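You operate a simulated robot arm through the tools that you are given. There is no shell and no other tool.

You are at the controls of a simulated robot arm. One attempt, no reset.

## Task
Sand the green square coaster smooth, rough pad first, then fine.
Fine: work it in the cradle and leave it there, wet each pad in the tub, and put both pads back. What is to be rubbed or washed off counts as gone when no trace of it is left.

Only the result counts: the job must be done as asked and must still hold three seconds after the hand-in. Knocking over, shifting, dropping, spilling or breaking anything else fails it.

## Robot
A 7-joint arm with a two-finger gripper, fixed in place. Base frame: the origin is at the foot of the arm, x ahead of it, y to its left, z up; the work surface is at about z = 0.8. Units: m, rad, N and s.
With the tool pointing down near the work surface it reaches from about 0.34 to 0.72 m from the base axis. Its first joint turns from -1.152 to 1.152 rad. Payload 2.45 kg.
Tool frame: the origin (TCP) lies between the finger pads and is the grasp point; the fingertips stand 0.026 m ahead of it; z points along the fingers, y is the line along which they close. Largest opening 0.096 m; the body of the gripper starts 0.069 m behind the TCP.
Orientation is that of the tool frame in the base frame, as [roll, pitch, yaw] about the fixed x, y, z axes, in that order (R = Rz(yaw) Ry(pitch) Rx(roll)). With the fingers straight down and closing along the base's y, the tool's x points along the base's -x, its y along +y and its z along -z.

## Interface
- The arm moves only by the tool jog_arm. Its argument "series" is a list of rows, each a list of 3 entries, a list of its own where there are three numbers: the gripper command, from -1 (fully open) to 1 (shut), values between in proportion, then the shift along the tool's x, y, z in m, then the turn, a rotation vector about the tool's x, y, z in rad. In form: [[hand, [x, y, z], [ax, ay, az]], ...]. A call has 1 to 20 rows; each row is the pose to reach, as a shift and turn from the pose commanded when the call began, along the tool's axes at that moment. Each row takes 0.2 s and may step no farther than 0.05 m and 0.15 rad from the row before; otherwise, or with a gripper value out of range, the whole call is refused. Where a pose cannot be reached the arm comes as near as it can. A force on the tool above 40 N (or 10 N above the force at the start of the call, whichever is more), or a blocked arm, ends the call early, and 0.2 s more pass. Each finger halts on what it meets, pressing with about 36 N; the grip force reading is that of the motor and also rises with nothing between the fingers. The clock runs only during rows and for 0.2 s after the last one: add rows that repeat a pose to give the fingers time. The reply holds the time, the measured pose of the TCP, the force on the tool along the base axes, the opening and the grip force, in the units named above and with some noise, with the torque about the TCP (base axes, N m) and any sound that the robot's microphone picked up.
- Cameras (640 x 400 px; columns grow to the right, rows downward): "scene" is fixed at [0.1479, -0.3799, 1.4226]; the picture's right is [0.88, -0.47, 0.00], its down [-0.27, -0.52, -0.81] and it looks along [0.38, 0.72, -0.58] (base axes); focal length 322 px, centre (320, 200). "wrist" rides on the gripper at [0.082, 0.003, -0.098] in the tool frame; the picture's right is [-0.04, 1.00, 0.00], its down [-0.73, -0.03, -0.68] and it looks along [-0.68, -0.03, 0.73] (tool axes); focal length 256 px, centre (320, 200). There is no depth. A picture from a camera that has moved, and an enlarged one, comes with that camera's place and axes in the base frame and with its lens.
- snapshot(camera): a new picture of that camera. No time passes.
- inspect(camera, box): a new picture of the part [left, top, right, bottom] of that camera's present view, enlarged. No time passes.
- job_done(): hands the job in; it is judged then, once.

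Places have to be worked out from the pictures, the camera data and where the tool is seen. Open the gripper and draw the arm clear of the work before you hand the job in, unless the task says otherwise.

The tools are called after "Call:" as name(argument=value, ...) on one line, values as JSON. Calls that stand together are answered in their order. jog_arm: Moves the arm, as the interface text tells. Its arguments: {"type":"object","properties":{"series":{"type":"array","items":{"type":"array"}}},"required":["series"]} The other tools are called the same way: snapshot (camera) takes a picture; inspect (camera, box) takes an enlarged picture of a part of a camera's view; job_done () hands the job in.

At the start:

```text
clock: 0.0
tcp_pos: [0.3409, 0.1409, 1.1137]
tcp_rot: [3.141, 0.0, -3.141]
ft_force: [0.3, 0.2, -0.6]
ft_torque: [-0.02, 0.01, 0.02]
opening: 0.0959
grip_force: 0.1
```

scene: 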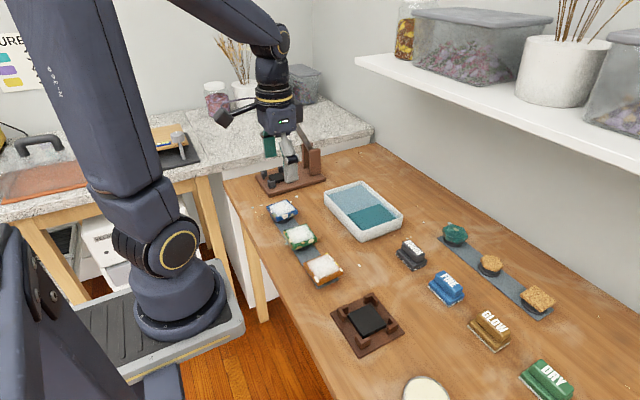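
wrist: 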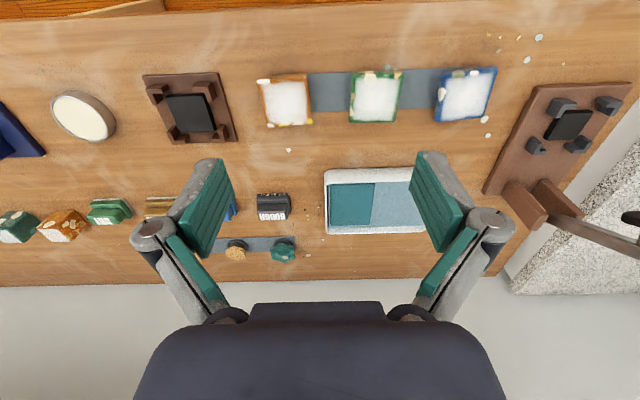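

I'll start by looking closely at the scene to identify the coasters, pads, cradle and tub.

Call:
inspect(camera="scene", box=[240, 160, 420, 290])

Call:
inspect(camera="scene", box=[380, 210, 600, 400])

Call:
inspect(camera="scene", box=[300, 270, 480, 400])

Call:
inspect(camera="wrist", box=[0, 50, 320, 270])

Call:
inspect(camera="wrist", box=[240, 50, 640, 270])

```text
3.08 times, centred on (330, 225) of scene
camera zoom: at [0.1479, -0.3799, 1.4226], right [0.88, -0.47, 0.0], down [-0.27, -0.52, -0.81], along [0.38, 0.72, -0.58], focal length 992 px, centre (289, 123)
```

zoom: 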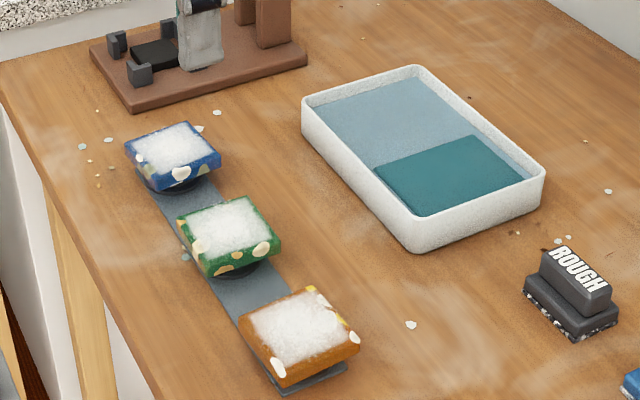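

```text
2.11 times, centred on (490, 305) of scene
camera zoom: at [0.1479, -0.3799, 1.4226], right [0.88, -0.47, 0.0], down [-0.27, -0.52, -0.81], along [0.38, 0.72, -0.58], focal length 678 px, centre (-38, -21)
```

zoom: 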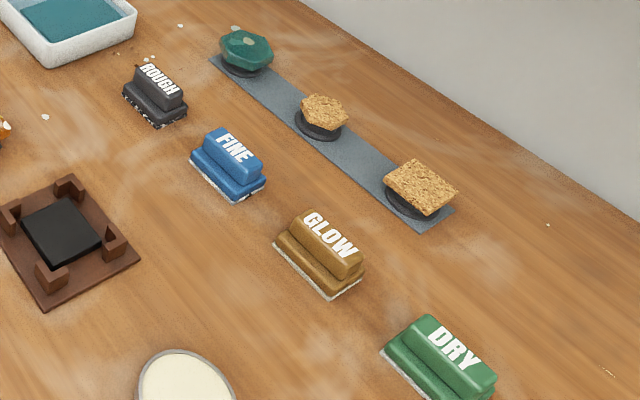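

```text
3.08 times, centred on (390, 335) of scene
camera zoom: at [0.1479, -0.3799, 1.4226], right [0.88, -0.47, 0.0], down [-0.27, -0.52, -0.81], along [0.38, 0.72, -0.58], focal length 992 px, centre (105, -215)
```

zoom: 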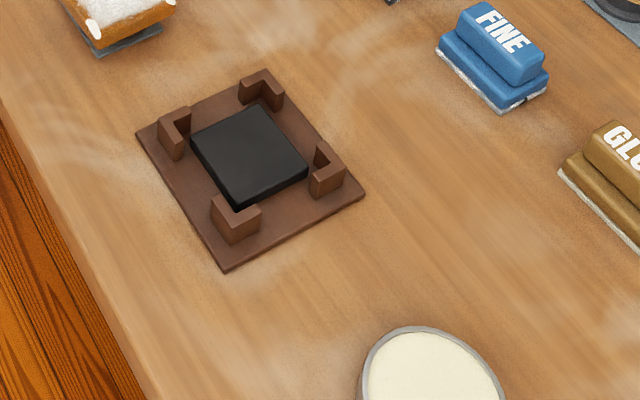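

```text
1.82 times, centred on (160, 160) of wrist
camera zoom: at [0.2586, 0.144, 1.2104], right [0.04, 1.0, 0.0], down [0.73, -0.03, 0.68], along [0.68, -0.03, -0.73], focal length 465 px, centre (611, 273)
```

zoom: 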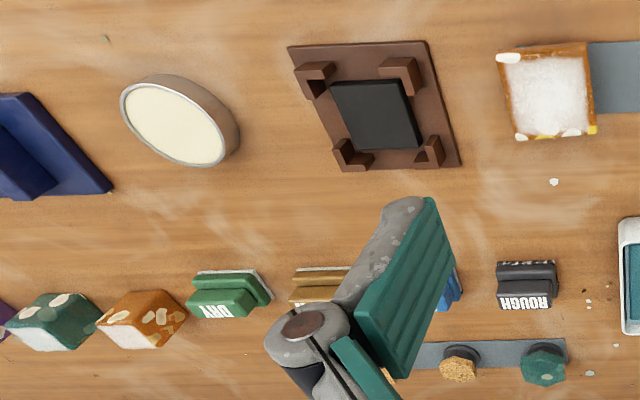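

```text
1.60 times, centred on (440, 160) of wrist
camera zoom: at [0.2586, 0.144, 1.2104], right [0.04, 1.0, 0.0], down [0.73, -0.03, 0.68], along [0.68, -0.03, -0.73], focal length 410 px, centre (128, 264)
```

zoom: 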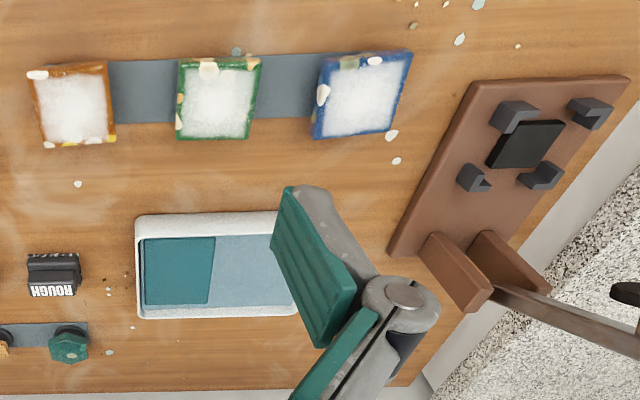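

The scene shows a white-crusted green square coaster (about x 0.40, y 0.22), a dark brown cradle (about 0.43, -0.07), ROUGH and FINE pads and a tub. I'll move the wrist camera toward -y to see the rest of the bench.

Call:
jog_arm(series=[[-1, [0, -0.05, 0], [0, 0, 0]], [-1, [0, -0.1, 0], [0, 0, 0]], [-1, [0, -0.15, 0], [0, 0, 0]], [-1, [0, -0.2, 0], [0, 0, 0]], [-1, [0, -0.25, 0], [0, 0, 0]], [-1, [0, -0.3, 0], [0, 0, 0]], [-1, [0, -0.3, 0], [0, 0, 0]]])

Call:
snapshot(camera="wrist")

Call:
snapshot(camera="scene")

```text
clock: 1.6
tcp_pos: [0.3422, -0.1599, 1.116]
tcp_rot: [3.141, 0.001, -3.142]
ft_force: [0.8, -0.5, 0.0]
ft_torque: [0.04, 0.03, -0.01]
opening: 0.0963
grip_force: 0.1
```

```text
taken
camera wrist: at [0.2592, -0.158, 1.2128], right [0.04, 1.0, 0.0], down [0.73, -0.03, 0.68], along [0.68, -0.03, -0.73], focal length 256 px, centre (320, 200)
```

wrist: 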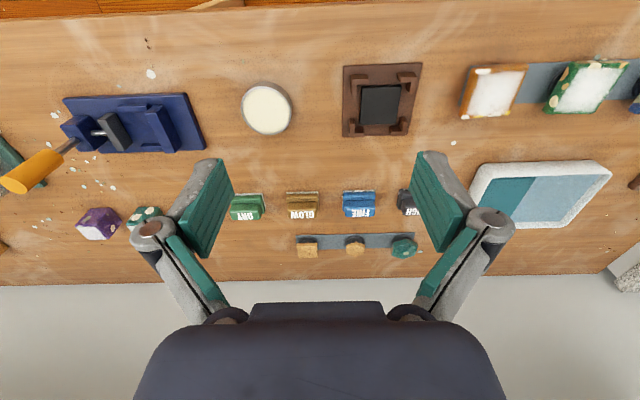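

```text
taken
```

scene: 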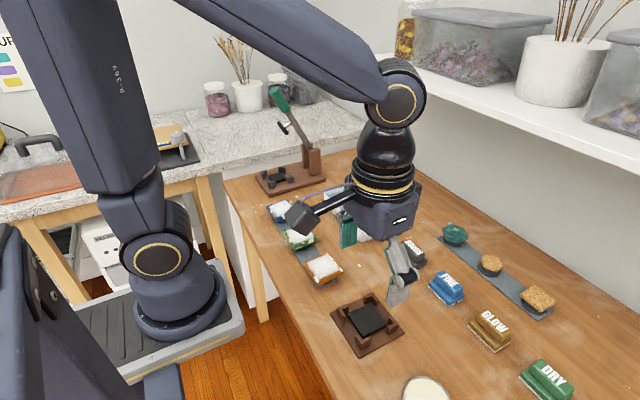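

Call:
inspect(camera="wrist", box=[0, 60, 300, 270])

Call:
inspect(camera="wrist", box=[220, 60, 440, 270])

Call:
inspect(camera="wrist", box=[440, 40, 640, 250])

Call:
inspect(camera="scene", box=[240, 60, 360, 200])

```text
1.90 times, centred on (150, 165) of wrist
camera zoom: at [0.2592, -0.158, 1.2128], right [0.04, 1.0, 0.0], down [0.73, -0.03, 0.68], along [0.68, -0.03, -0.73], focal length 488 px, centre (644, 267)
```

zoom: 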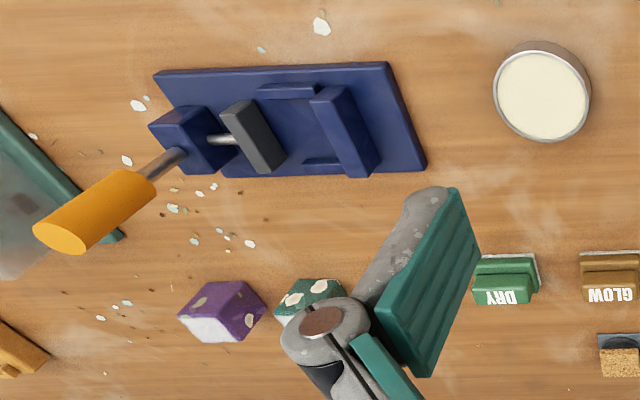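

```text
1.90 times, centred on (330, 165) of wrist
camera zoom: at [0.2592, -0.158, 1.2128], right [0.04, 1.0, 0.0], down [0.73, -0.03, 0.68], along [0.68, -0.03, -0.73], focal length 488 px, centre (301, 267)
```

zoom: 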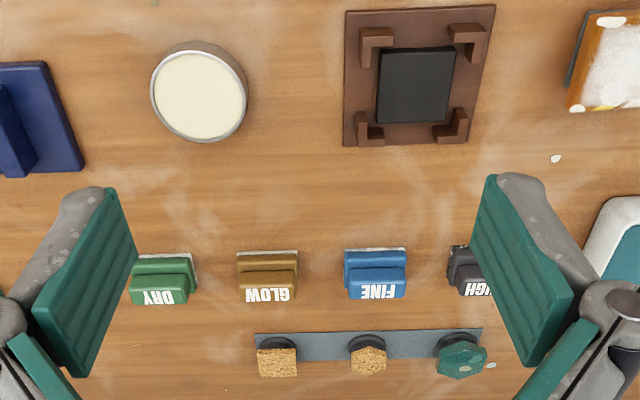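

```text
1.90 times, centred on (540, 145) of wrist
camera zoom: at [0.2592, -0.158, 1.2128], right [0.04, 1.0, 0.0], down [0.73, -0.03, 0.68], along [0.68, -0.03, -0.73], focal length 488 px, centre (-99, 305)
```

zoom: 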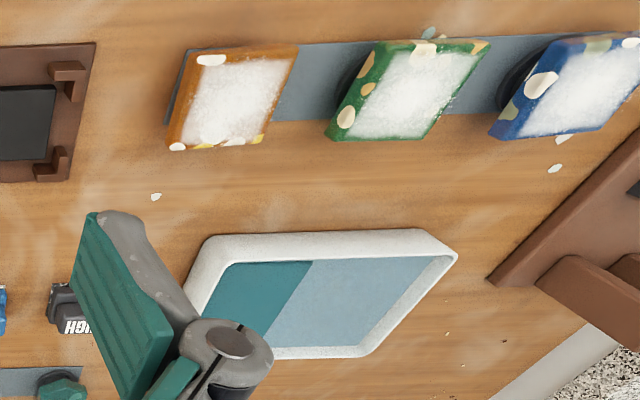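

```text
2.86 times, centred on (300, 130) of scene
camera zoom: at [0.1479, -0.38, 1.4226], right [0.88, -0.47, 0.0], down [-0.27, -0.52, -0.81], along [0.38, 0.72, -0.58], focal length 921 px, centre (377, 400)
```

zoom: 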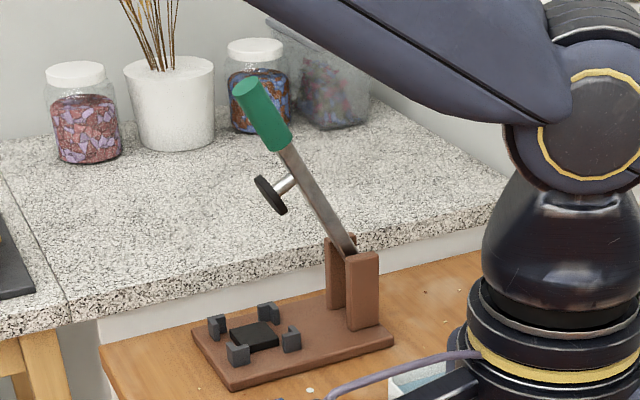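

The three squares (orange, green, blue) sit on small feet on a gray strip; the lever device is a press and the dark-brown four-corner base with black foam is the cradle. Next I move near the green coaster for a closer wrist view.

Call:
jog_arm(series=[[-1, [0, 0.047, 0.012], [0, 0, 0]], [-1, [0, 0.094, 0.024], [0, 0, 0]], [-1, [0, 0.141, 0.036], [0, 0, 0]], [-1, [0, 0.188, 0.048], [0, 0, 0]], [-1, [0, 0.235, 0.06], [0, 0, 0]], [-1, [0, 0.282, 0.072], [0, 0, 0]], [-1, [0, 0.329, 0.084], [0, 0, 0]], [-1, [0, 0.375, 0.096], [0, 0, 0]], [-1, [0, 0.375, 0.096], [0, 0, 0]]])

Call:
snapshot(camera="wrist")

Call:
snapshot(camera="scene")

```text
clock: 3.6
tcp_pos: [0.3404, 0.2167, 1.0168]
tcp_rot: [-3.141, 0.0, 3.141]
ft_force: [-0.2, -1.0, 0.5]
ft_torque: [0.0, -0.03, 0.01]
opening: 0.0959
grip_force: 0.0
```

```text
taken
camera wrist: at [0.2583, 0.2197, 1.1135], right [0.04, 1.0, 0.0], down [0.73, -0.03, 0.68], along [0.68, -0.03, -0.73], focal length 256 px, centre (320, 200)
```

wrist: 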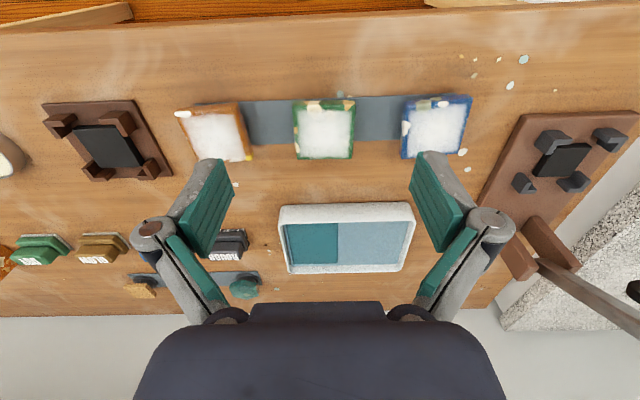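

```text
taken
```

scene: 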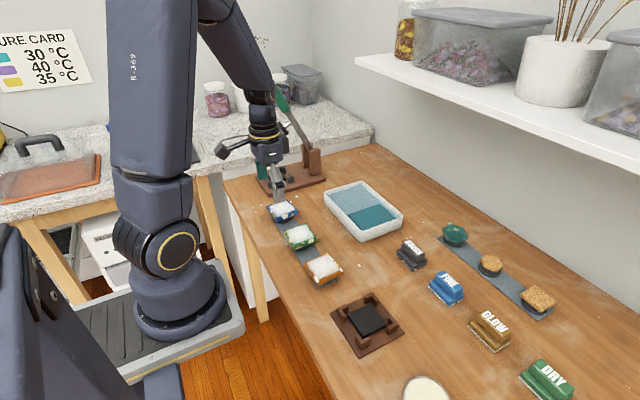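

Call:
inspect(camera="wrist", box=[260, 80, 420, 180])

Call:
inspect(camera="wrist", box=[260, 190, 420, 290])

Call:
inspect(camera="scene", box=[260, 195, 350, 290])

Call:
inspect(camera="scene", box=[320, 170, 430, 280])

Call:
inspect(camera="scene", box=[325, 285, 410, 360])

Call:
inspect(camera="scene", box=[390, 230, 480, 310])

```text
4.00 times, centred on (340, 130) of wrist
camera zoom: at [0.2583, 0.2197, 1.1135], right [0.04, 1.0, 0.0], down [0.73, -0.03, 0.68], along [0.68, -0.03, -0.73], focal length 1024 px, centre (240, 480)
```

zoom: 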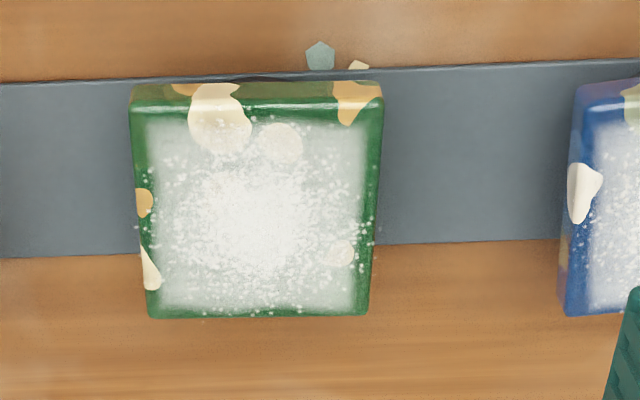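

```text
4.00 times, centred on (340, 240) of wrist
camera zoom: at [0.2583, 0.2197, 1.1135], right [0.04, 1.0, 0.0], down [0.73, -0.03, 0.68], along [0.68, -0.03, -0.73], focal length 1024 px, centre (240, 40)
```

zoom: 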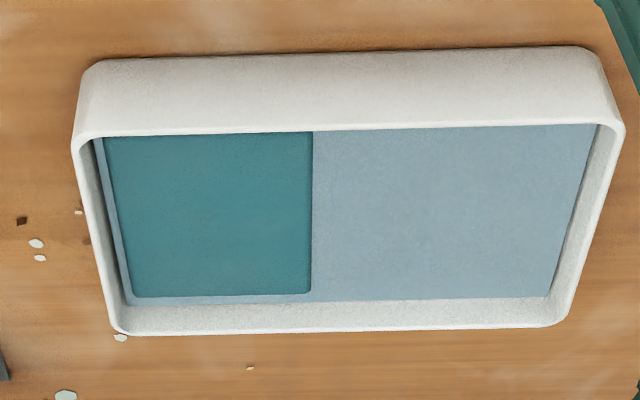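

```text
4.21 times, centred on (305, 242) of scene
camera zoom: at [0.1479, -0.3799, 1.4226], right [0.88, -0.47, 0.0], down [-0.27, -0.52, -0.81], along [0.38, 0.72, -0.58], focal length 1357 px, centre (383, 21)
```

zoom: 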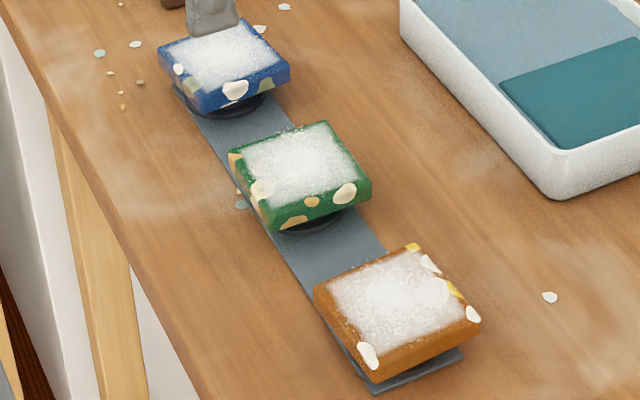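

```text
3.64 times, centred on (375, 225) of scene
camera zoom: at [0.1479, -0.3799, 1.4226], right [0.88, -0.47, 0.0], down [-0.27, -0.52, -0.81], along [0.38, 0.72, -0.58], focal length 1172 px, centre (120, 109)
```

zoom: 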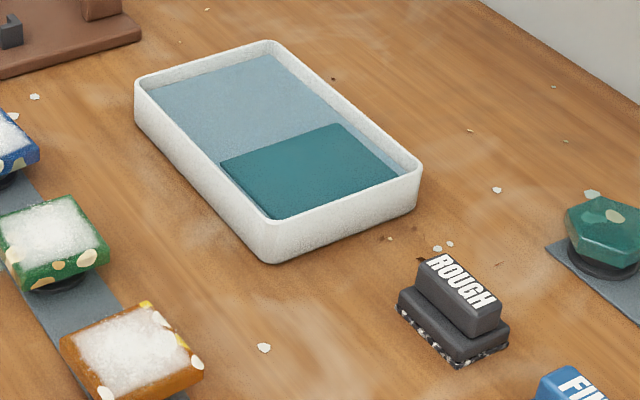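

```text
5.33 times, centred on (368, 322) of scene
camera zoom: at [0.1479, -0.3799, 1.4226], right [0.88, -0.47, 0.0], down [-0.27, -0.52, -0.81], along [0.38, 0.72, -0.58], focal length 1719 px, centre (67, -453)
```

zoom: 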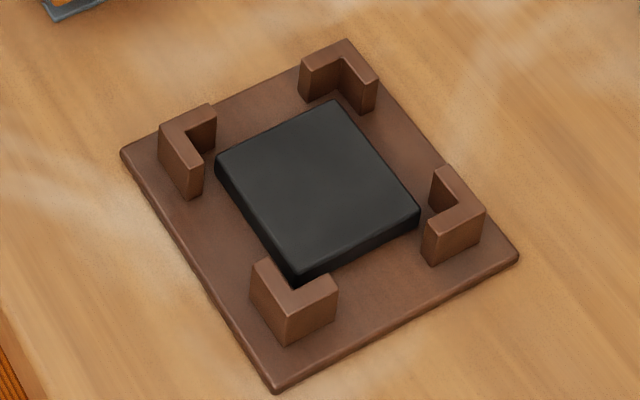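

```text
5.00 times, centred on (435, 270) of scene
camera zoom: at [0.1479, -0.3799, 1.4226], right [0.88, -0.47, 0.0], down [-0.27, -0.52, -0.81], along [0.38, 0.72, -0.58], focal length 1611 px, centre (-255, -150)
```

zoom: 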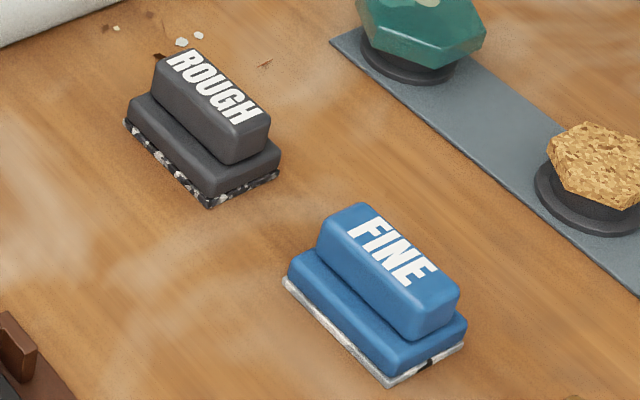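

Geometry from both cameras agrees: the green coaster is centred near (0.407, 0.219), top z about 0.84, roughly 0.068 m square; the cradle is centred near (0.426, -0.068). I'll move above the coaster and check alignment before descending.

Call:
jog_arm(series=[[-1, [-0.025, 0.001, 0.03], [0, 0, 0]], [-1, [-0.05, 0.002, 0.06], [0, 0, 0]], [-1, [-0.066, 0.003, 0.088], [0, 0, 0]], [-1, [-0.066, 0.003, 0.088], [0, 0, 0]], [-1, [-0.066, 0.003, 0.088], [0, 0, 0]]])

Call:
snapshot(camera="wrist")

Call:
inspect(camera="scene", box=[240, 150, 360, 280])

```text
clock: 4.8
tcp_pos: [0.407, 0.2193, 0.9293]
tcp_rot: [3.141, 0.001, 3.141]
ft_force: [0.6, 0.5, 0.8]
ft_torque: [0.0, 0.0, 0.0]
opening: 0.0958
grip_force: 0.1
```

```text
taken
camera wrist: at [0.3243, 0.2215, 1.0254], right [0.04, 1.0, 0.0], down [0.73, -0.03, 0.68], along [0.68, -0.03, -0.73], focal length 256 px, centre (320, 200)
```

wrist: 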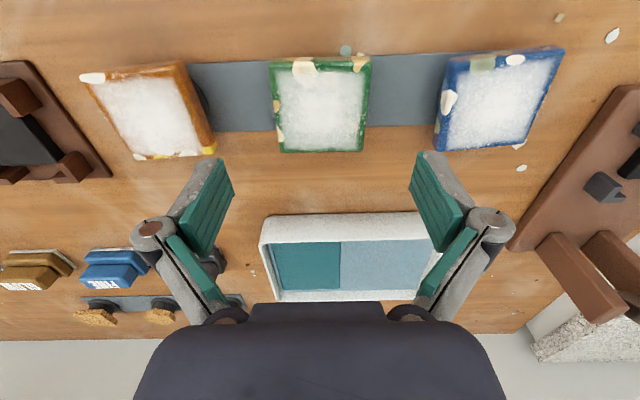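

```text
3.08 times, centred on (300, 215) of scene
camera zoom: at [0.1479, -0.3799, 1.4226], right [0.88, -0.47, 0.0], down [-0.27, -0.52, -0.81], along [0.38, 0.72, -0.58], focal length 992 px, centre (382, 154)
```

zoom: 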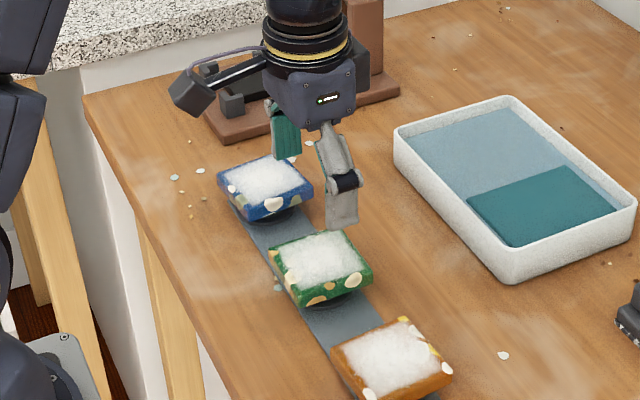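

Call:
inspect(camera="wrist", box=[250, 40, 390, 170])

```text
3.08 times, centred on (320, 105) of wrist
camera zoom: at [0.3243, 0.2215, 1.0254], right [0.04, 1.0, 0.0], down [0.73, -0.03, 0.68], along [0.68, -0.03, -0.73], focal length 788 px, centre (320, 492)
```

zoom: 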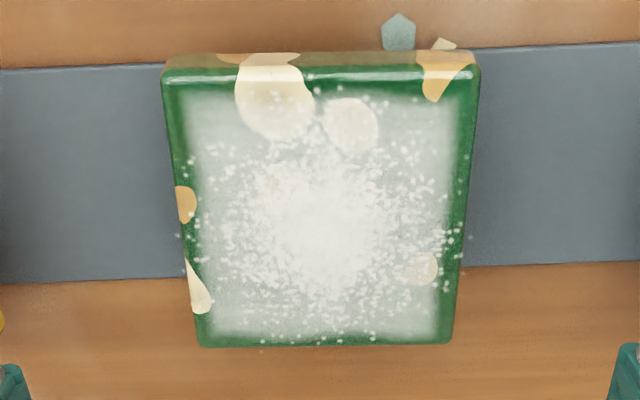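

The coaster's corners give centre (0.408, 0.219) – the gripper is aligned. I descend with fingers open so the tips reach the coaster's lower edge, then check.

Call:
jog_arm(series=[[-1, [-0.001, 0, 0.03], [0, 0, 0]], [-1, [-0.001, 0, 0.06], [0, 0, 0]], [-1, [-0.001, 0, 0.074], [0, 0, 0]], [-1, [-0.001, 0, 0.078], [0, 0, 0]], [-1, [-0.001, 0, 0.078], [0, 0, 0]]])

Call:
inspect(camera="scene", box=[250, 180, 350, 280])

Call:
snapshot(camera="wrist")

```text
clock: 6.0
tcp_pos: [0.4081, 0.2187, 0.8533]
tcp_rot: [3.141, 0.0, -3.141]
ft_force: [-0.5, 0.2, 0.1]
ft_torque: [0.02, -0.04, 0.01]
opening: 0.0957
grip_force: 0.1
```

```text
4.00 times, centred on (300, 230) of scene
camera zoom: at [0.1479, -0.3799, 1.4226], right [0.88, -0.47, 0.0], down [-0.27, -0.52, -0.81], along [0.38, 0.72, -0.58], focal length 1289 px, centre (400, 80)
```

zoom: 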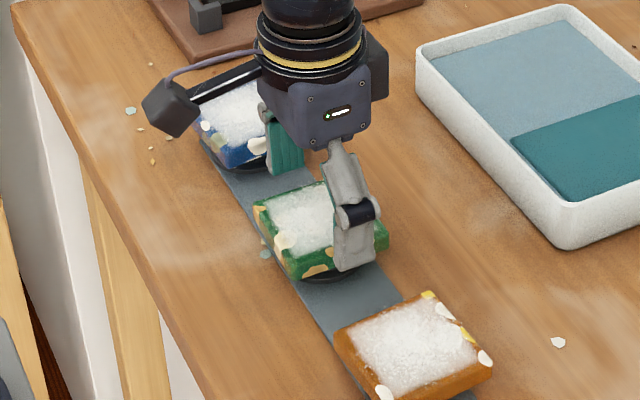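

```text
taken
camera wrist: at [0.3263, 0.2217, 0.9496], right [0.04, 1.0, 0.0], down [0.73, -0.03, 0.68], along [0.68, -0.03, -0.73], focal length 256 px, centre (320, 200)
```

wrist: 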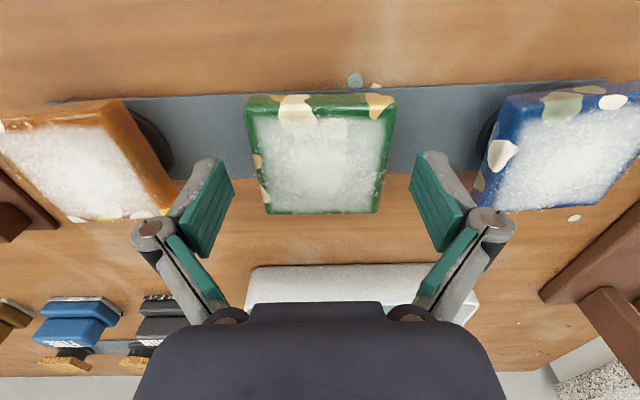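

The fingertips look higher than expected with the gripper wide open (the linkage seems to advance the tips as it closes). I partially close to ~0.080 m here, still clear of the coaster, and look again.

Call:
jog_arm(series=[[-0.667, [0, 0, 0], [0, 0, 0]], [-0.667, [0, 0, 0], [0, 0, 0]], [-0.667, [0, 0, 0], [0, 0, 0]]])

Call:
inspect(camera="scene", box=[260, 200, 350, 270])

Call:
inspect(camera="wrist", box=[120, 80, 520, 300])

```text
clock: 6.8
tcp_pos: [0.4088, 0.2201, 0.8525]
tcp_rot: [-3.141, 0.001, -3.141]
ft_force: [0.0, 0.0, -0.1]
ft_torque: [0.05, -0.01, -0.01]
opening: 0.08
grip_force: 0.0
```

```text
5.71 times, centred on (305, 235) of scene
camera zoom: at [0.1479, -0.3799, 1.4226], right [0.88, -0.47, 0.0], down [-0.27, -0.52, -0.81], along [0.38, 0.72, -0.58], focal length 1842 px, centre (406, 0)
```

zoom: 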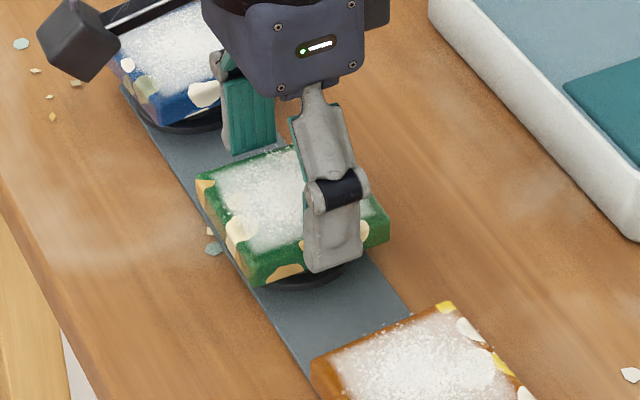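

```text
1.60 times, centred on (320, 190) of wrist
camera zoom: at [0.3263, 0.2217, 0.9498], right [0.04, 1.0, 0.0], down [0.73, -0.03, 0.68], along [0.68, -0.03, -0.73], focal length 410 px, centre (320, 216)
```

zoom: 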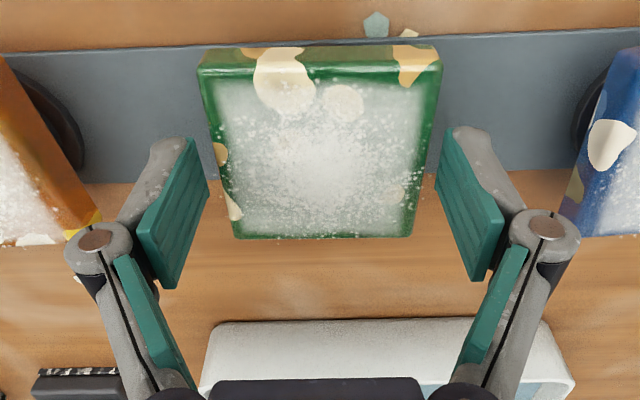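

I need a finer look at the fingertip height relative to the coaster's side before closing.

Call:
inspect(camera="scene", box=[284, 220, 332, 250])

Call:
inspect(camera="wrist", box=[200, 90, 280, 160])

Call:
inspect(camera="wrist", box=[360, 90, 440, 160])

```text
13.33 times, centred on (308, 235) of scene
camera zoom: at [0.1479, -0.3799, 1.4226], right [0.88, -0.47, 0.0], down [-0.27, -0.52, -0.81], along [0.38, 0.72, -0.58], focal length 4297 px, centre (480, -267)
```

zoom: 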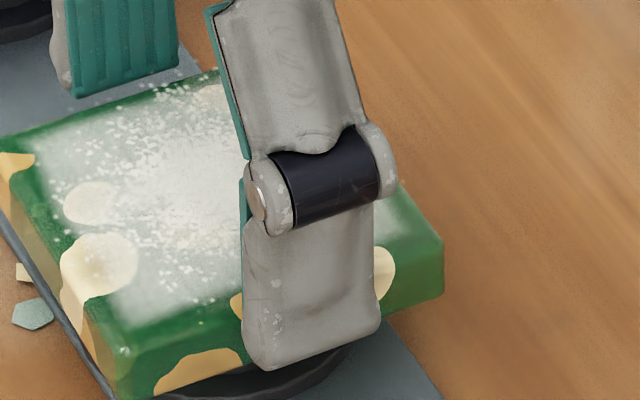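

```text
5.71 times, centred on (240, 125) of wrist
camera zoom: at [0.3263, 0.2217, 0.9498], right [0.04, 1.0, 0.0], down [0.73, -0.03, 0.68], along [0.68, -0.03, -0.73], focal length 1463 px, centre (777, 629)
```

zoom: 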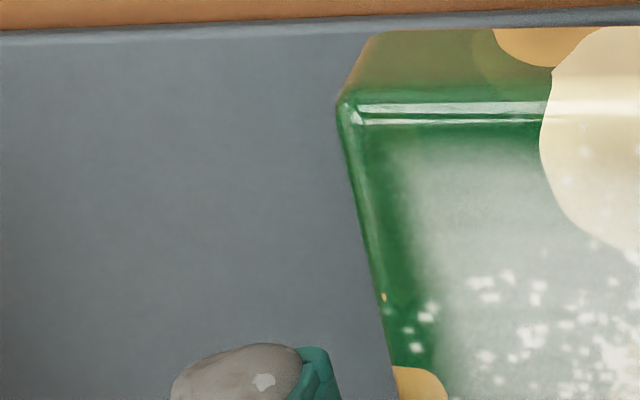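

```text
5.71 times, centred on (400, 125) of wrist
camera zoom: at [0.3263, 0.2217, 0.9498], right [0.04, 1.0, 0.0], down [0.73, -0.03, 0.68], along [0.68, -0.03, -0.73], focal length 1463 px, centre (-137, 629)
```

zoom: 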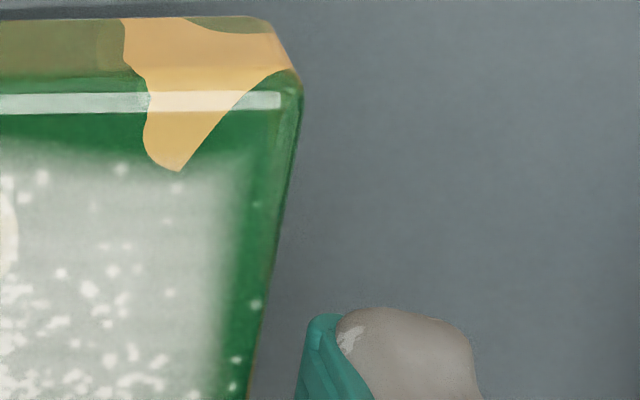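

The tips reach roughly the lower half of the coaster's side. I lower 4 mm more and close on it, then read the opening.

Call:
jog_arm(series=[[-0.667, [0, 0, 0.004], [0, 0, 0]], [-0.667, [0, 0, 0.004], [0, 0, 0]], [-0.3, [0, 0, 0.004], [0, 0, 0]], [0, [0, 0, 0.004], [0, 0, 0]], [0, [0, 0, 0.004], [0, 0, 0]], [0.5, [0, 0, 0.004], [0, 0, 0]], [0.5, [0, 0, 0.004], [0, 0, 0]]])

Call:
inspect(camera="scene", box=[284, 220, 332, 250])

Call:
inspect(camera="wrist", box=[200, 60, 440, 220])

```text
clock: 8.4
tcp_pos: [0.408, 0.2178, 0.8479]
tcp_rot: [3.14, 0.002, 3.141]
ft_force: [0.4, -0.8, 7.8]
ft_torque: [-0.1, -0.16, -0.01]
opening: 0.0711
grip_force: 36.3
```

```text
13.33 times, centred on (308, 235) of scene
camera zoom: at [0.1478, -0.38, 1.4226], right [0.88, -0.47, 0.0], down [-0.27, -0.52, -0.81], along [0.38, 0.72, -0.58], focal length 4297 px, centre (480, -267)
```

zoom: 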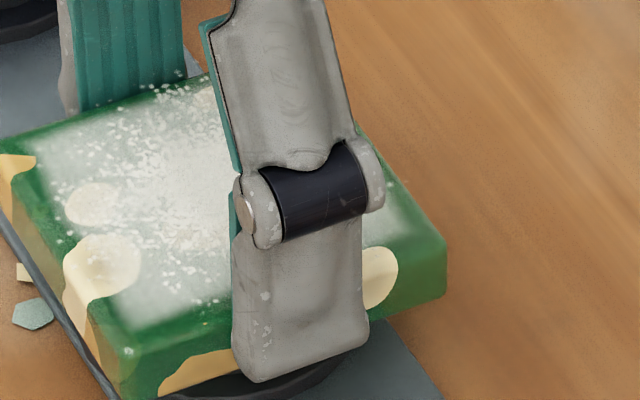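

```text
2.50 times, centred on (320, 140) of wrist
camera zoom: at [0.3258, 0.2217, 0.9457], right [0.04, 1.0, 0.0], down [0.73, -0.03, 0.68], along [0.68, -0.03, -0.73], focal length 640 px, centre (320, 350)
```

zoom: 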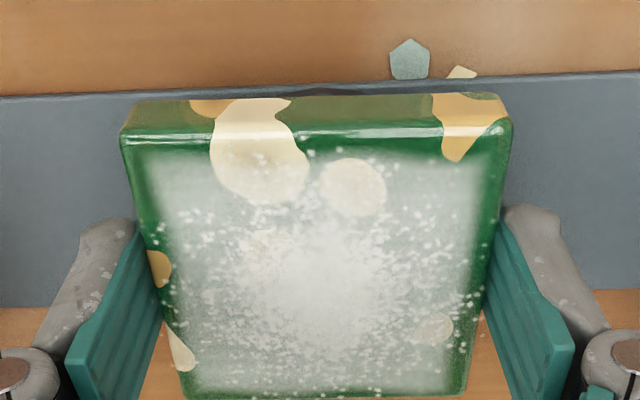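

Grip reads 0.071 m opening at 36 N, so the coaster is held. I lift gently and check that it comes up level, leaving its foot behind.

Call:
jog_arm(series=[[0.5, [0, 0, -0.005], [0, 0, 0]], [0.5, [0, 0, -0.015], [0, 0, 0]], [0.5, [0, 0, -0.03], [0, 0, 0]], [0.5, [0, 0, -0.06], [0, 0, 0]], [0.5, [0, 0, -0.06], [0, 0, 0]]])

Call:
inspect(camera="scene", box=[250, 170, 360, 270])

Call:
snapshot(camera="wrist")

```text
clock: 9.6
tcp_pos: [0.409, 0.2195, 0.9076]
tcp_rot: [-3.141, 0.001, 3.141]
ft_force: [-0.6, 1.0, -0.6]
ft_torque: [0.03, -0.02, -0.03]
opening: 0.0713
grip_force: 36.2
```

```text
4.00 times, centred on (305, 220) of scene
camera zoom: at [0.1479, -0.3799, 1.4226], right [0.88, -0.47, 0.0], down [-0.27, -0.52, -0.81], along [0.38, 0.72, -0.58], focal length 1289 px, centre (380, 120)
```

zoom: 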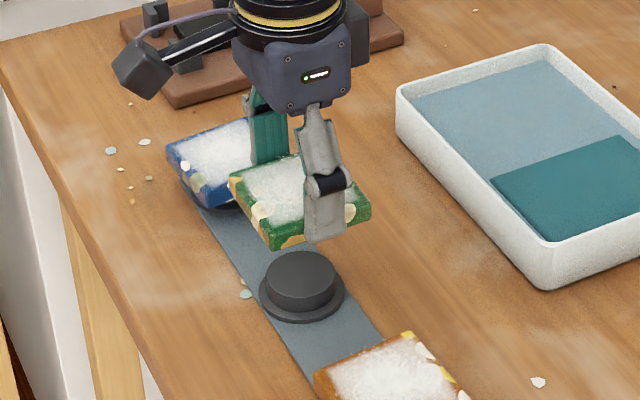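

```text
taken
camera wrist: at [0.3274, 0.2224, 1.0053], right [0.04, 1.0, 0.0], down [0.73, -0.03, 0.68], along [0.68, -0.03, -0.73], focal length 256 px, centre (320, 200)
```

wrist: 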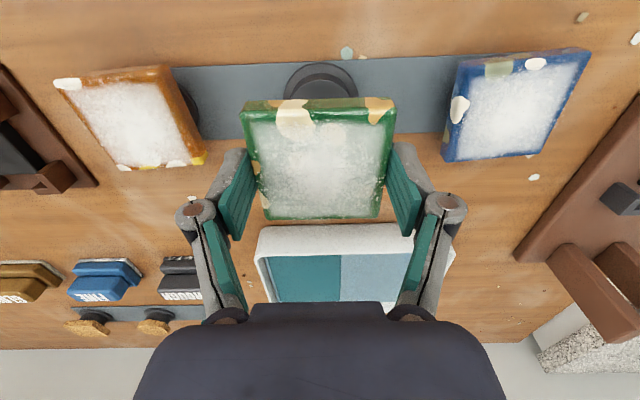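

The coaster is held level and its foot stayed put. I carry it over to above the cradle at about (0.426, -0.068).

Call:
jog_arm(series=[[0.5, [0, -0.04, -0.01], [0, 0, 0]], [0.5, [-0.003, -0.088, -0.01], [0, 0, 0]], [0.5, [-0.006, -0.136, -0.01], [0, 0, 0]], [0.5, [-0.009, -0.184, -0.01], [0, 0, 0]], [0.5, [-0.012, -0.232, -0.01], [0, 0, 0]], [0.5, [-0.015, -0.27, -0.01], [0, 0, 0]], [0.5, [-0.018, -0.287, -0.01], [0, 0, 0]], [0.5, [-0.018, -0.287, -0.01], [0, 0, 0]], [0.5, [-0.018, -0.287, -0.01], [0, 0, 0]]])

Call:
snapshot(camera="wrist")

Call:
inspect(camera="scene", box=[310, 240, 430, 360])

```text
clock: 11.6
tcp_pos: [0.4281, -0.0685, 0.9172]
tcp_rot: [-3.141, -0.001, -3.141]
ft_force: [-0.2, -0.8, -1.0]
ft_torque: [-0.01, -0.04, -0.01]
opening: 0.0715
grip_force: 36.5
```

```text
taken
camera wrist: at [0.3454, -0.0648, 1.0138], right [0.04, 1.0, 0.0], down [0.73, -0.03, 0.68], along [0.68, -0.03, -0.73], focal length 256 px, centre (320, 200)
```

wrist: 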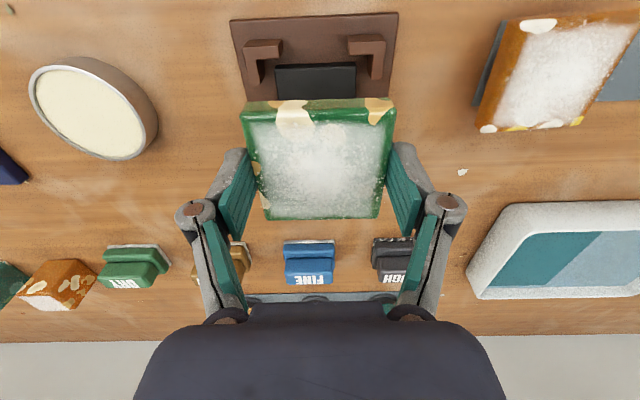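

```text
3.33 times, centred on (370, 300) of scene
camera zoom: at [0.1479, -0.3799, 1.4226], right [0.88, -0.47, 0.0], down [-0.27, -0.52, -0.81], along [0.38, 0.72, -0.58], focal length 1074 px, centre (153, -133)
```

zoom: 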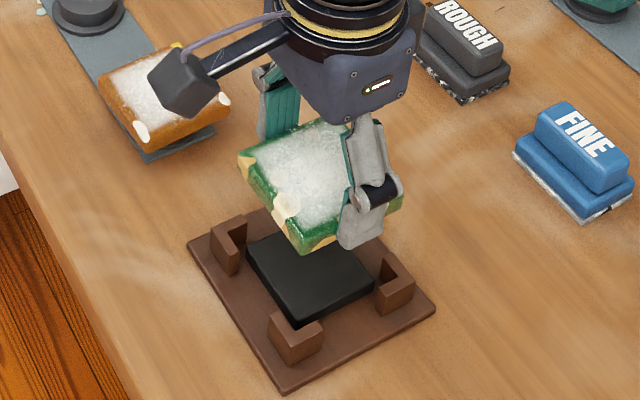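

Call:
inspect(camera="wrist", box=[220, 0, 410, 120])

Call:
inspect(camera="scene", box=[360, 295, 410, 345])

Call:
inspect(camera="scene", box=[325, 300, 385, 365])

```text
3.33 times, centred on (315, 60) of wrist
camera zoom: at [0.3454, -0.0648, 1.0138], right [0.04, 1.0, 0.0], down [0.73, -0.03, 0.68], along [0.68, -0.03, -0.73], focal length 853 px, centre (337, 667)
```

zoom: 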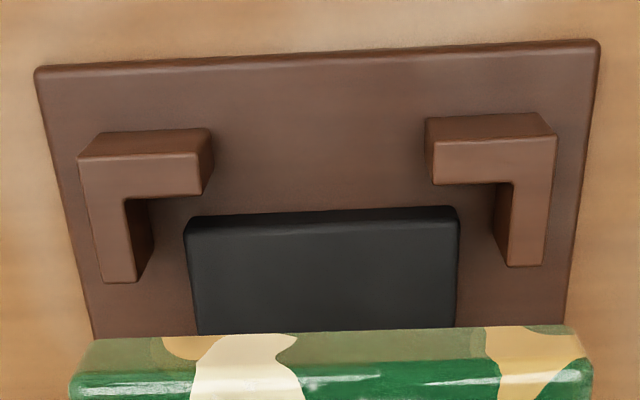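

```text
8.00 times, centred on (385, 320) of scene
camera zoom: at [0.1479, -0.3799, 1.4226], right [0.88, -0.47, 0.0], down [-0.27, -0.52, -0.81], along [0.38, 0.72, -0.58], focal length 2578 px, centre (-200, -760)
```

zoom: 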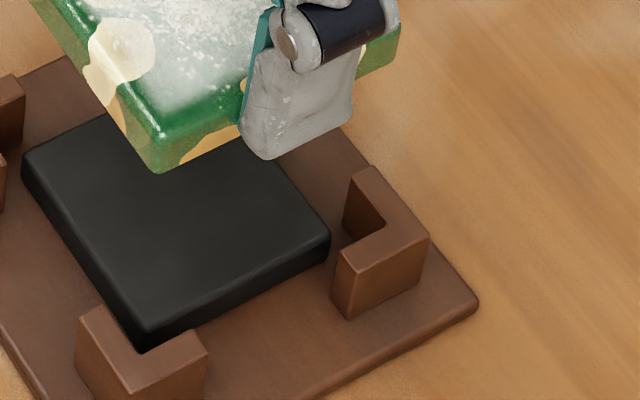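

```text
6.15 times, centred on (355, 332) of scene
camera zoom: at [0.1479, -0.3799, 1.4226], right [0.88, -0.47, 0.0], down [-0.27, -0.52, -0.81], along [0.38, 0.72, -0.58], focal length 1983 px, centre (105, -615)
```

zoom: 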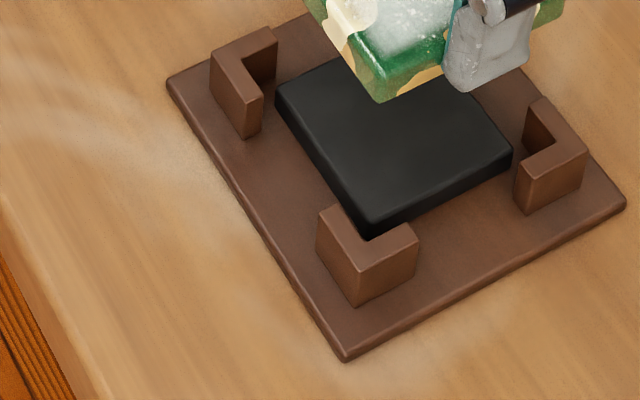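

From the wrist view the cradle's post pocket is ~0.077 m wide and centred near (0.430, -0.070), just beside the coaster's position. I shift by about 2 mm in x and y and lower to just above the posts.

Call:
jog_arm(series=[[0.5, [-0.002, -0.002, 0.02], [0, 0, 0]], [0.5, [-0.002, -0.002, 0.04], [0, 0, 0]], [0.5, [-0.002, -0.002, 0.055], [0, 0, 0]], [0.5, [-0.002, -0.002, 0.06], [0, 0, 0]], [0.5, [-0.002, -0.002, 0.06], [0, 0, 0]]])

Call:
inspect(camera="wrist", box=[200, 40, 440, 240])

Call:
inspect(camera="scene", box=[330, 290, 410, 350])

```text
clock: 12.8
tcp_pos: [0.4279, -0.0705, 0.8566]
tcp_rot: [3.141, 0.0, -3.141]
ft_force: [0.7, -0.2, -0.9]
ft_torque: [0.05, 0.0, 0.01]
opening: 0.071
grip_force: 36.6
```

```text
2.00 times, centred on (320, 140) of wrist
camera zoom: at [0.3464, -0.0668, 0.9532], right [0.04, 1.0, 0.0], down [0.73, -0.03, 0.68], along [0.68, -0.03, -0.73], focal length 512 px, centre (320, 320)
```

zoom: 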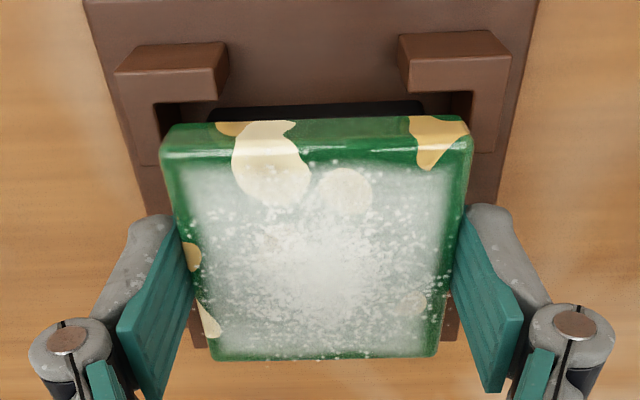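

```text
6.67 times, centred on (370, 320) of scene
camera zoom: at [0.1479, -0.3799, 1.4226], right [0.88, -0.47, 0.0], down [-0.27, -0.52, -0.81], along [0.38, 0.72, -0.58], focal length 2148 px, centre (-13, -600)
```

zoom: 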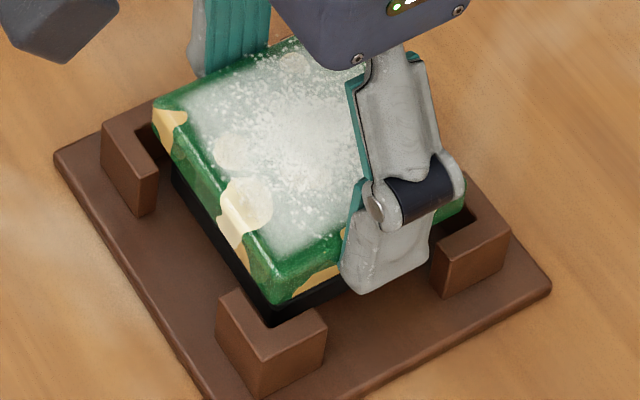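

The coaster lines up with the pocket (about 3 mm clearance per side). I lower it between the posts in small steps, watching the force.

Call:
jog_arm(series=[[0.5, [0, 0, 0.004], [0, 0, 0]], [0.5, [0, 0, 0.008], [0, 0, 0]], [0.5, [0, 0, 0.011], [0, 0, 0]], [0.5, [0, 0, 0.011], [0, 0, 0]]])

Call:
inspect(camera="scene", box=[330, 290, 410, 350])

```text
clock: 13.8
tcp_pos: [0.4278, -0.0686, 0.8455]
tcp_rot: [-3.141, -0.002, 3.141]
ft_force: [-0.1, -0.3, -1.0]
ft_torque: [0.0, 0.02, 0.0]
opening: 0.0713
grip_force: 36.0
```

```text
6.67 times, centred on (370, 320) of scene
camera zoom: at [0.1479, -0.3799, 1.4226], right [0.88, -0.47, 0.0], down [-0.27, -0.52, -0.81], along [0.38, 0.72, -0.58], focal length 2148 px, centre (-13, -600)
```

zoom: 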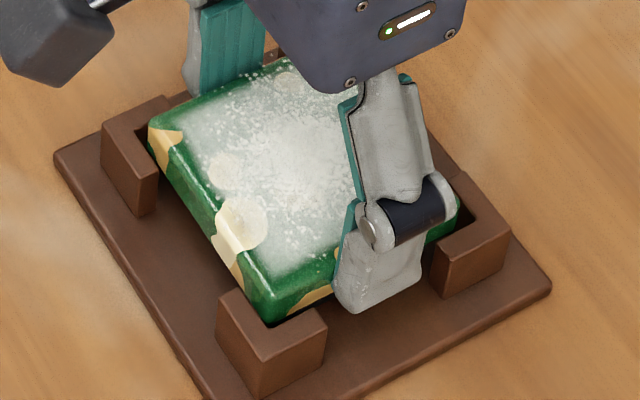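

The coaster sits between the posts with no contact force yet. I continue down a few millimetres.

Call:
jog_arm(series=[[0.5, [0, 0, 0.0015], [0, 0, 0]], [0.5, [0, 0, 0.003], [0, 0, 0]], [0.5, [0, 0, 0.003], [0, 0, 0]]])

```text
clock: 14.6
tcp_pos: [0.4272, -0.0695, 0.843]
tcp_rot: [-3.141, 0.001, -3.141]
ft_force: [-2.3, 2.0, 21.2]
ft_torque: [0.08, 0.05, -0.09]
opening: 0.0713
grip_force: 36.2
```

Contact with the cradle foam is felt (21 N). I relax slightly, open the fingers and lift straight up.

Call:
jog_arm(series=[[0.5, [0, 0, -0.0015], [0, 0, 0]], [0.5, [0, 0, -0.0015], [0, 0, 0]], [-0.6, [0, 0, -0.0015], [0, 0, 0]], [-0.8, [0, 0, -0.0015], [0, 0, 0]], [-0.8, [0, 0, -0.0015], [0, 0, 0]], [-0.8, [0, 0, -0.02], [0, 0, 0]], [-0.8, [0, 0, -0.06], [0, 0, 0]], [-0.8, [0, 0, -0.1], [0, 0, 0]], [-0.8, [0, 0, -0.1], [0, 0, 0]]])

Call:
inspect(camera="scene", box=[330, 290, 410, 350])

Call:
inspect(camera="wrist", box=[200, 0, 440, 180])

Call:
snapshot(camera="scene")

```text
clock: 16.6
tcp_pos: [0.4282, -0.0684, 0.9438]
tcp_rot: [3.141, 0.0, 3.141]
ft_force: [0.4, 0.6, -0.7]
ft_torque: [-0.01, 0.0, -0.01]
opening: 0.0866
grip_force: 0.0
```

```text
6.67 times, centred on (370, 320) of scene
camera zoom: at [0.1479, -0.3799, 1.4226], right [0.88, -0.47, 0.0], down [-0.27, -0.52, -0.81], along [0.38, 0.72, -0.58], focal length 2148 px, centre (-13, -600)
```

zoom: 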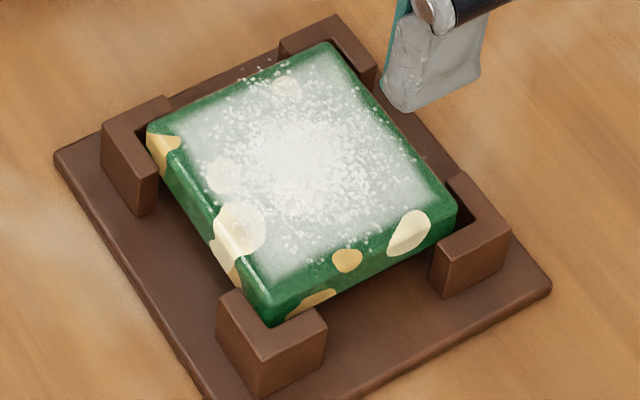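

```text
2.22 times, centred on (320, 90) of wrist
camera zoom: at [0.3453, -0.0649, 1.0426], right [0.04, 1.0, 0.0], down [0.73, -0.03, 0.68], along [0.68, -0.03, -0.73], focal length 569 px, centre (320, 444)
```

zoom: 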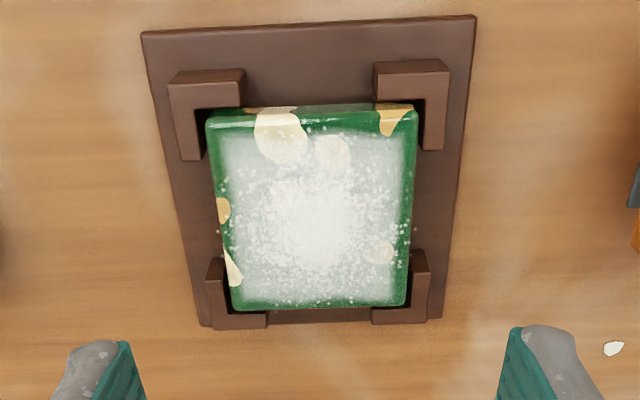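

```text
taken
```

scene: 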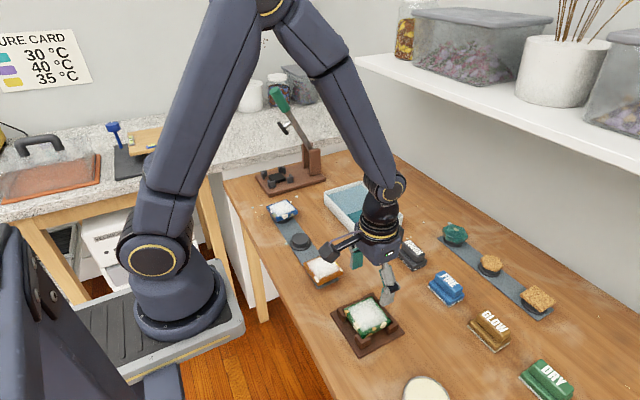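

The coaster is seated between the posts (centre about 0.4296, -0.070). Now I inspect the ROUGH and FINE pads closely.

Call:
inspect(camera="scene", box=[390, 230, 435, 275])

Call:
inspect(camera="scene", box=[422, 264, 470, 312])

Call:
jog_arm(series=[[-0.8, [-0.04, 0.03, -0.005], [0, 0, 0]], [-0.8, [-0.08, 0.06, -0.01], [0, 0, 0]], [-0.8, [-0.12, 0.09, -0.015], [0, 0, 0]], [-0.8, [-0.14, 0.104, -0.02], [0, 0, 0]], [-0.8, [-0.14, 0.104, -0.02], [0, 0, 0]]])

Call:
snapshot(camera="wrist")

```text
8.89 times, centred on (412, 252) of scene
camera zoom: at [0.1479, -0.3799, 1.4226], right [0.88, -0.47, 0.0], down [-0.27, -0.52, -0.81], along [0.38, 0.72, -0.58], focal length 2865 px, centre (-502, -267)
```

zoom: 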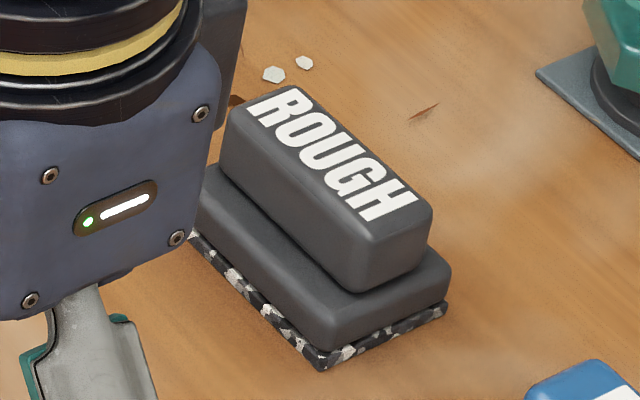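

```text
8.33 times, centred on (446, 288) of scene
camera zoom: at [0.1479, -0.3799, 1.4226], right [0.88, -0.47, 0.0], down [-0.27, -0.52, -0.81], along [0.38, 0.72, -0.58], focal length 2686 px, centre (-730, -533)
```

zoom: 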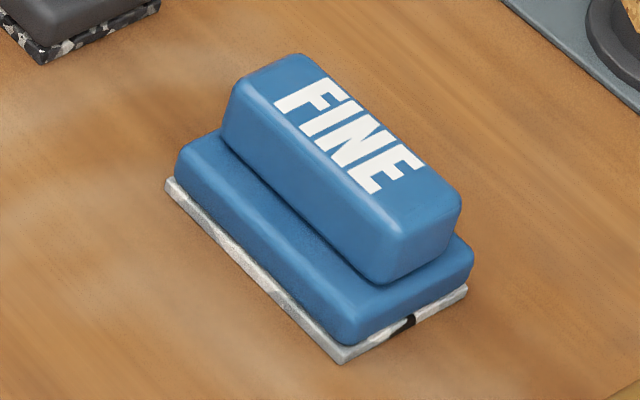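

```text
refused: row 1 steps farther than a row can; nothing moved
```

```text
taken
camera wrist: at [0.3453, -0.0649, 1.0426], right [0.04, 1.0, 0.0], down [0.73, -0.03, 0.68], along [0.68, -0.03, -0.73], focal length 256 px, centre (320, 200)
```

wrist: 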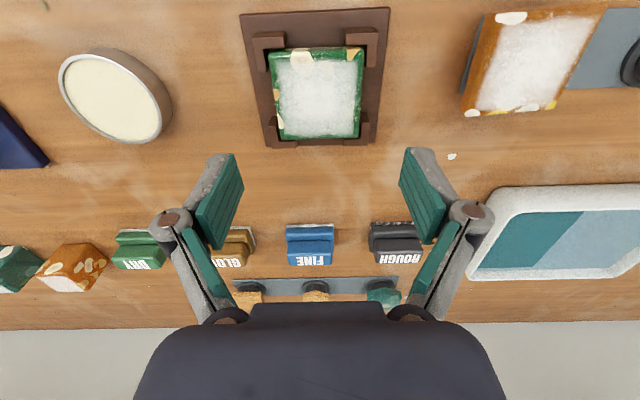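

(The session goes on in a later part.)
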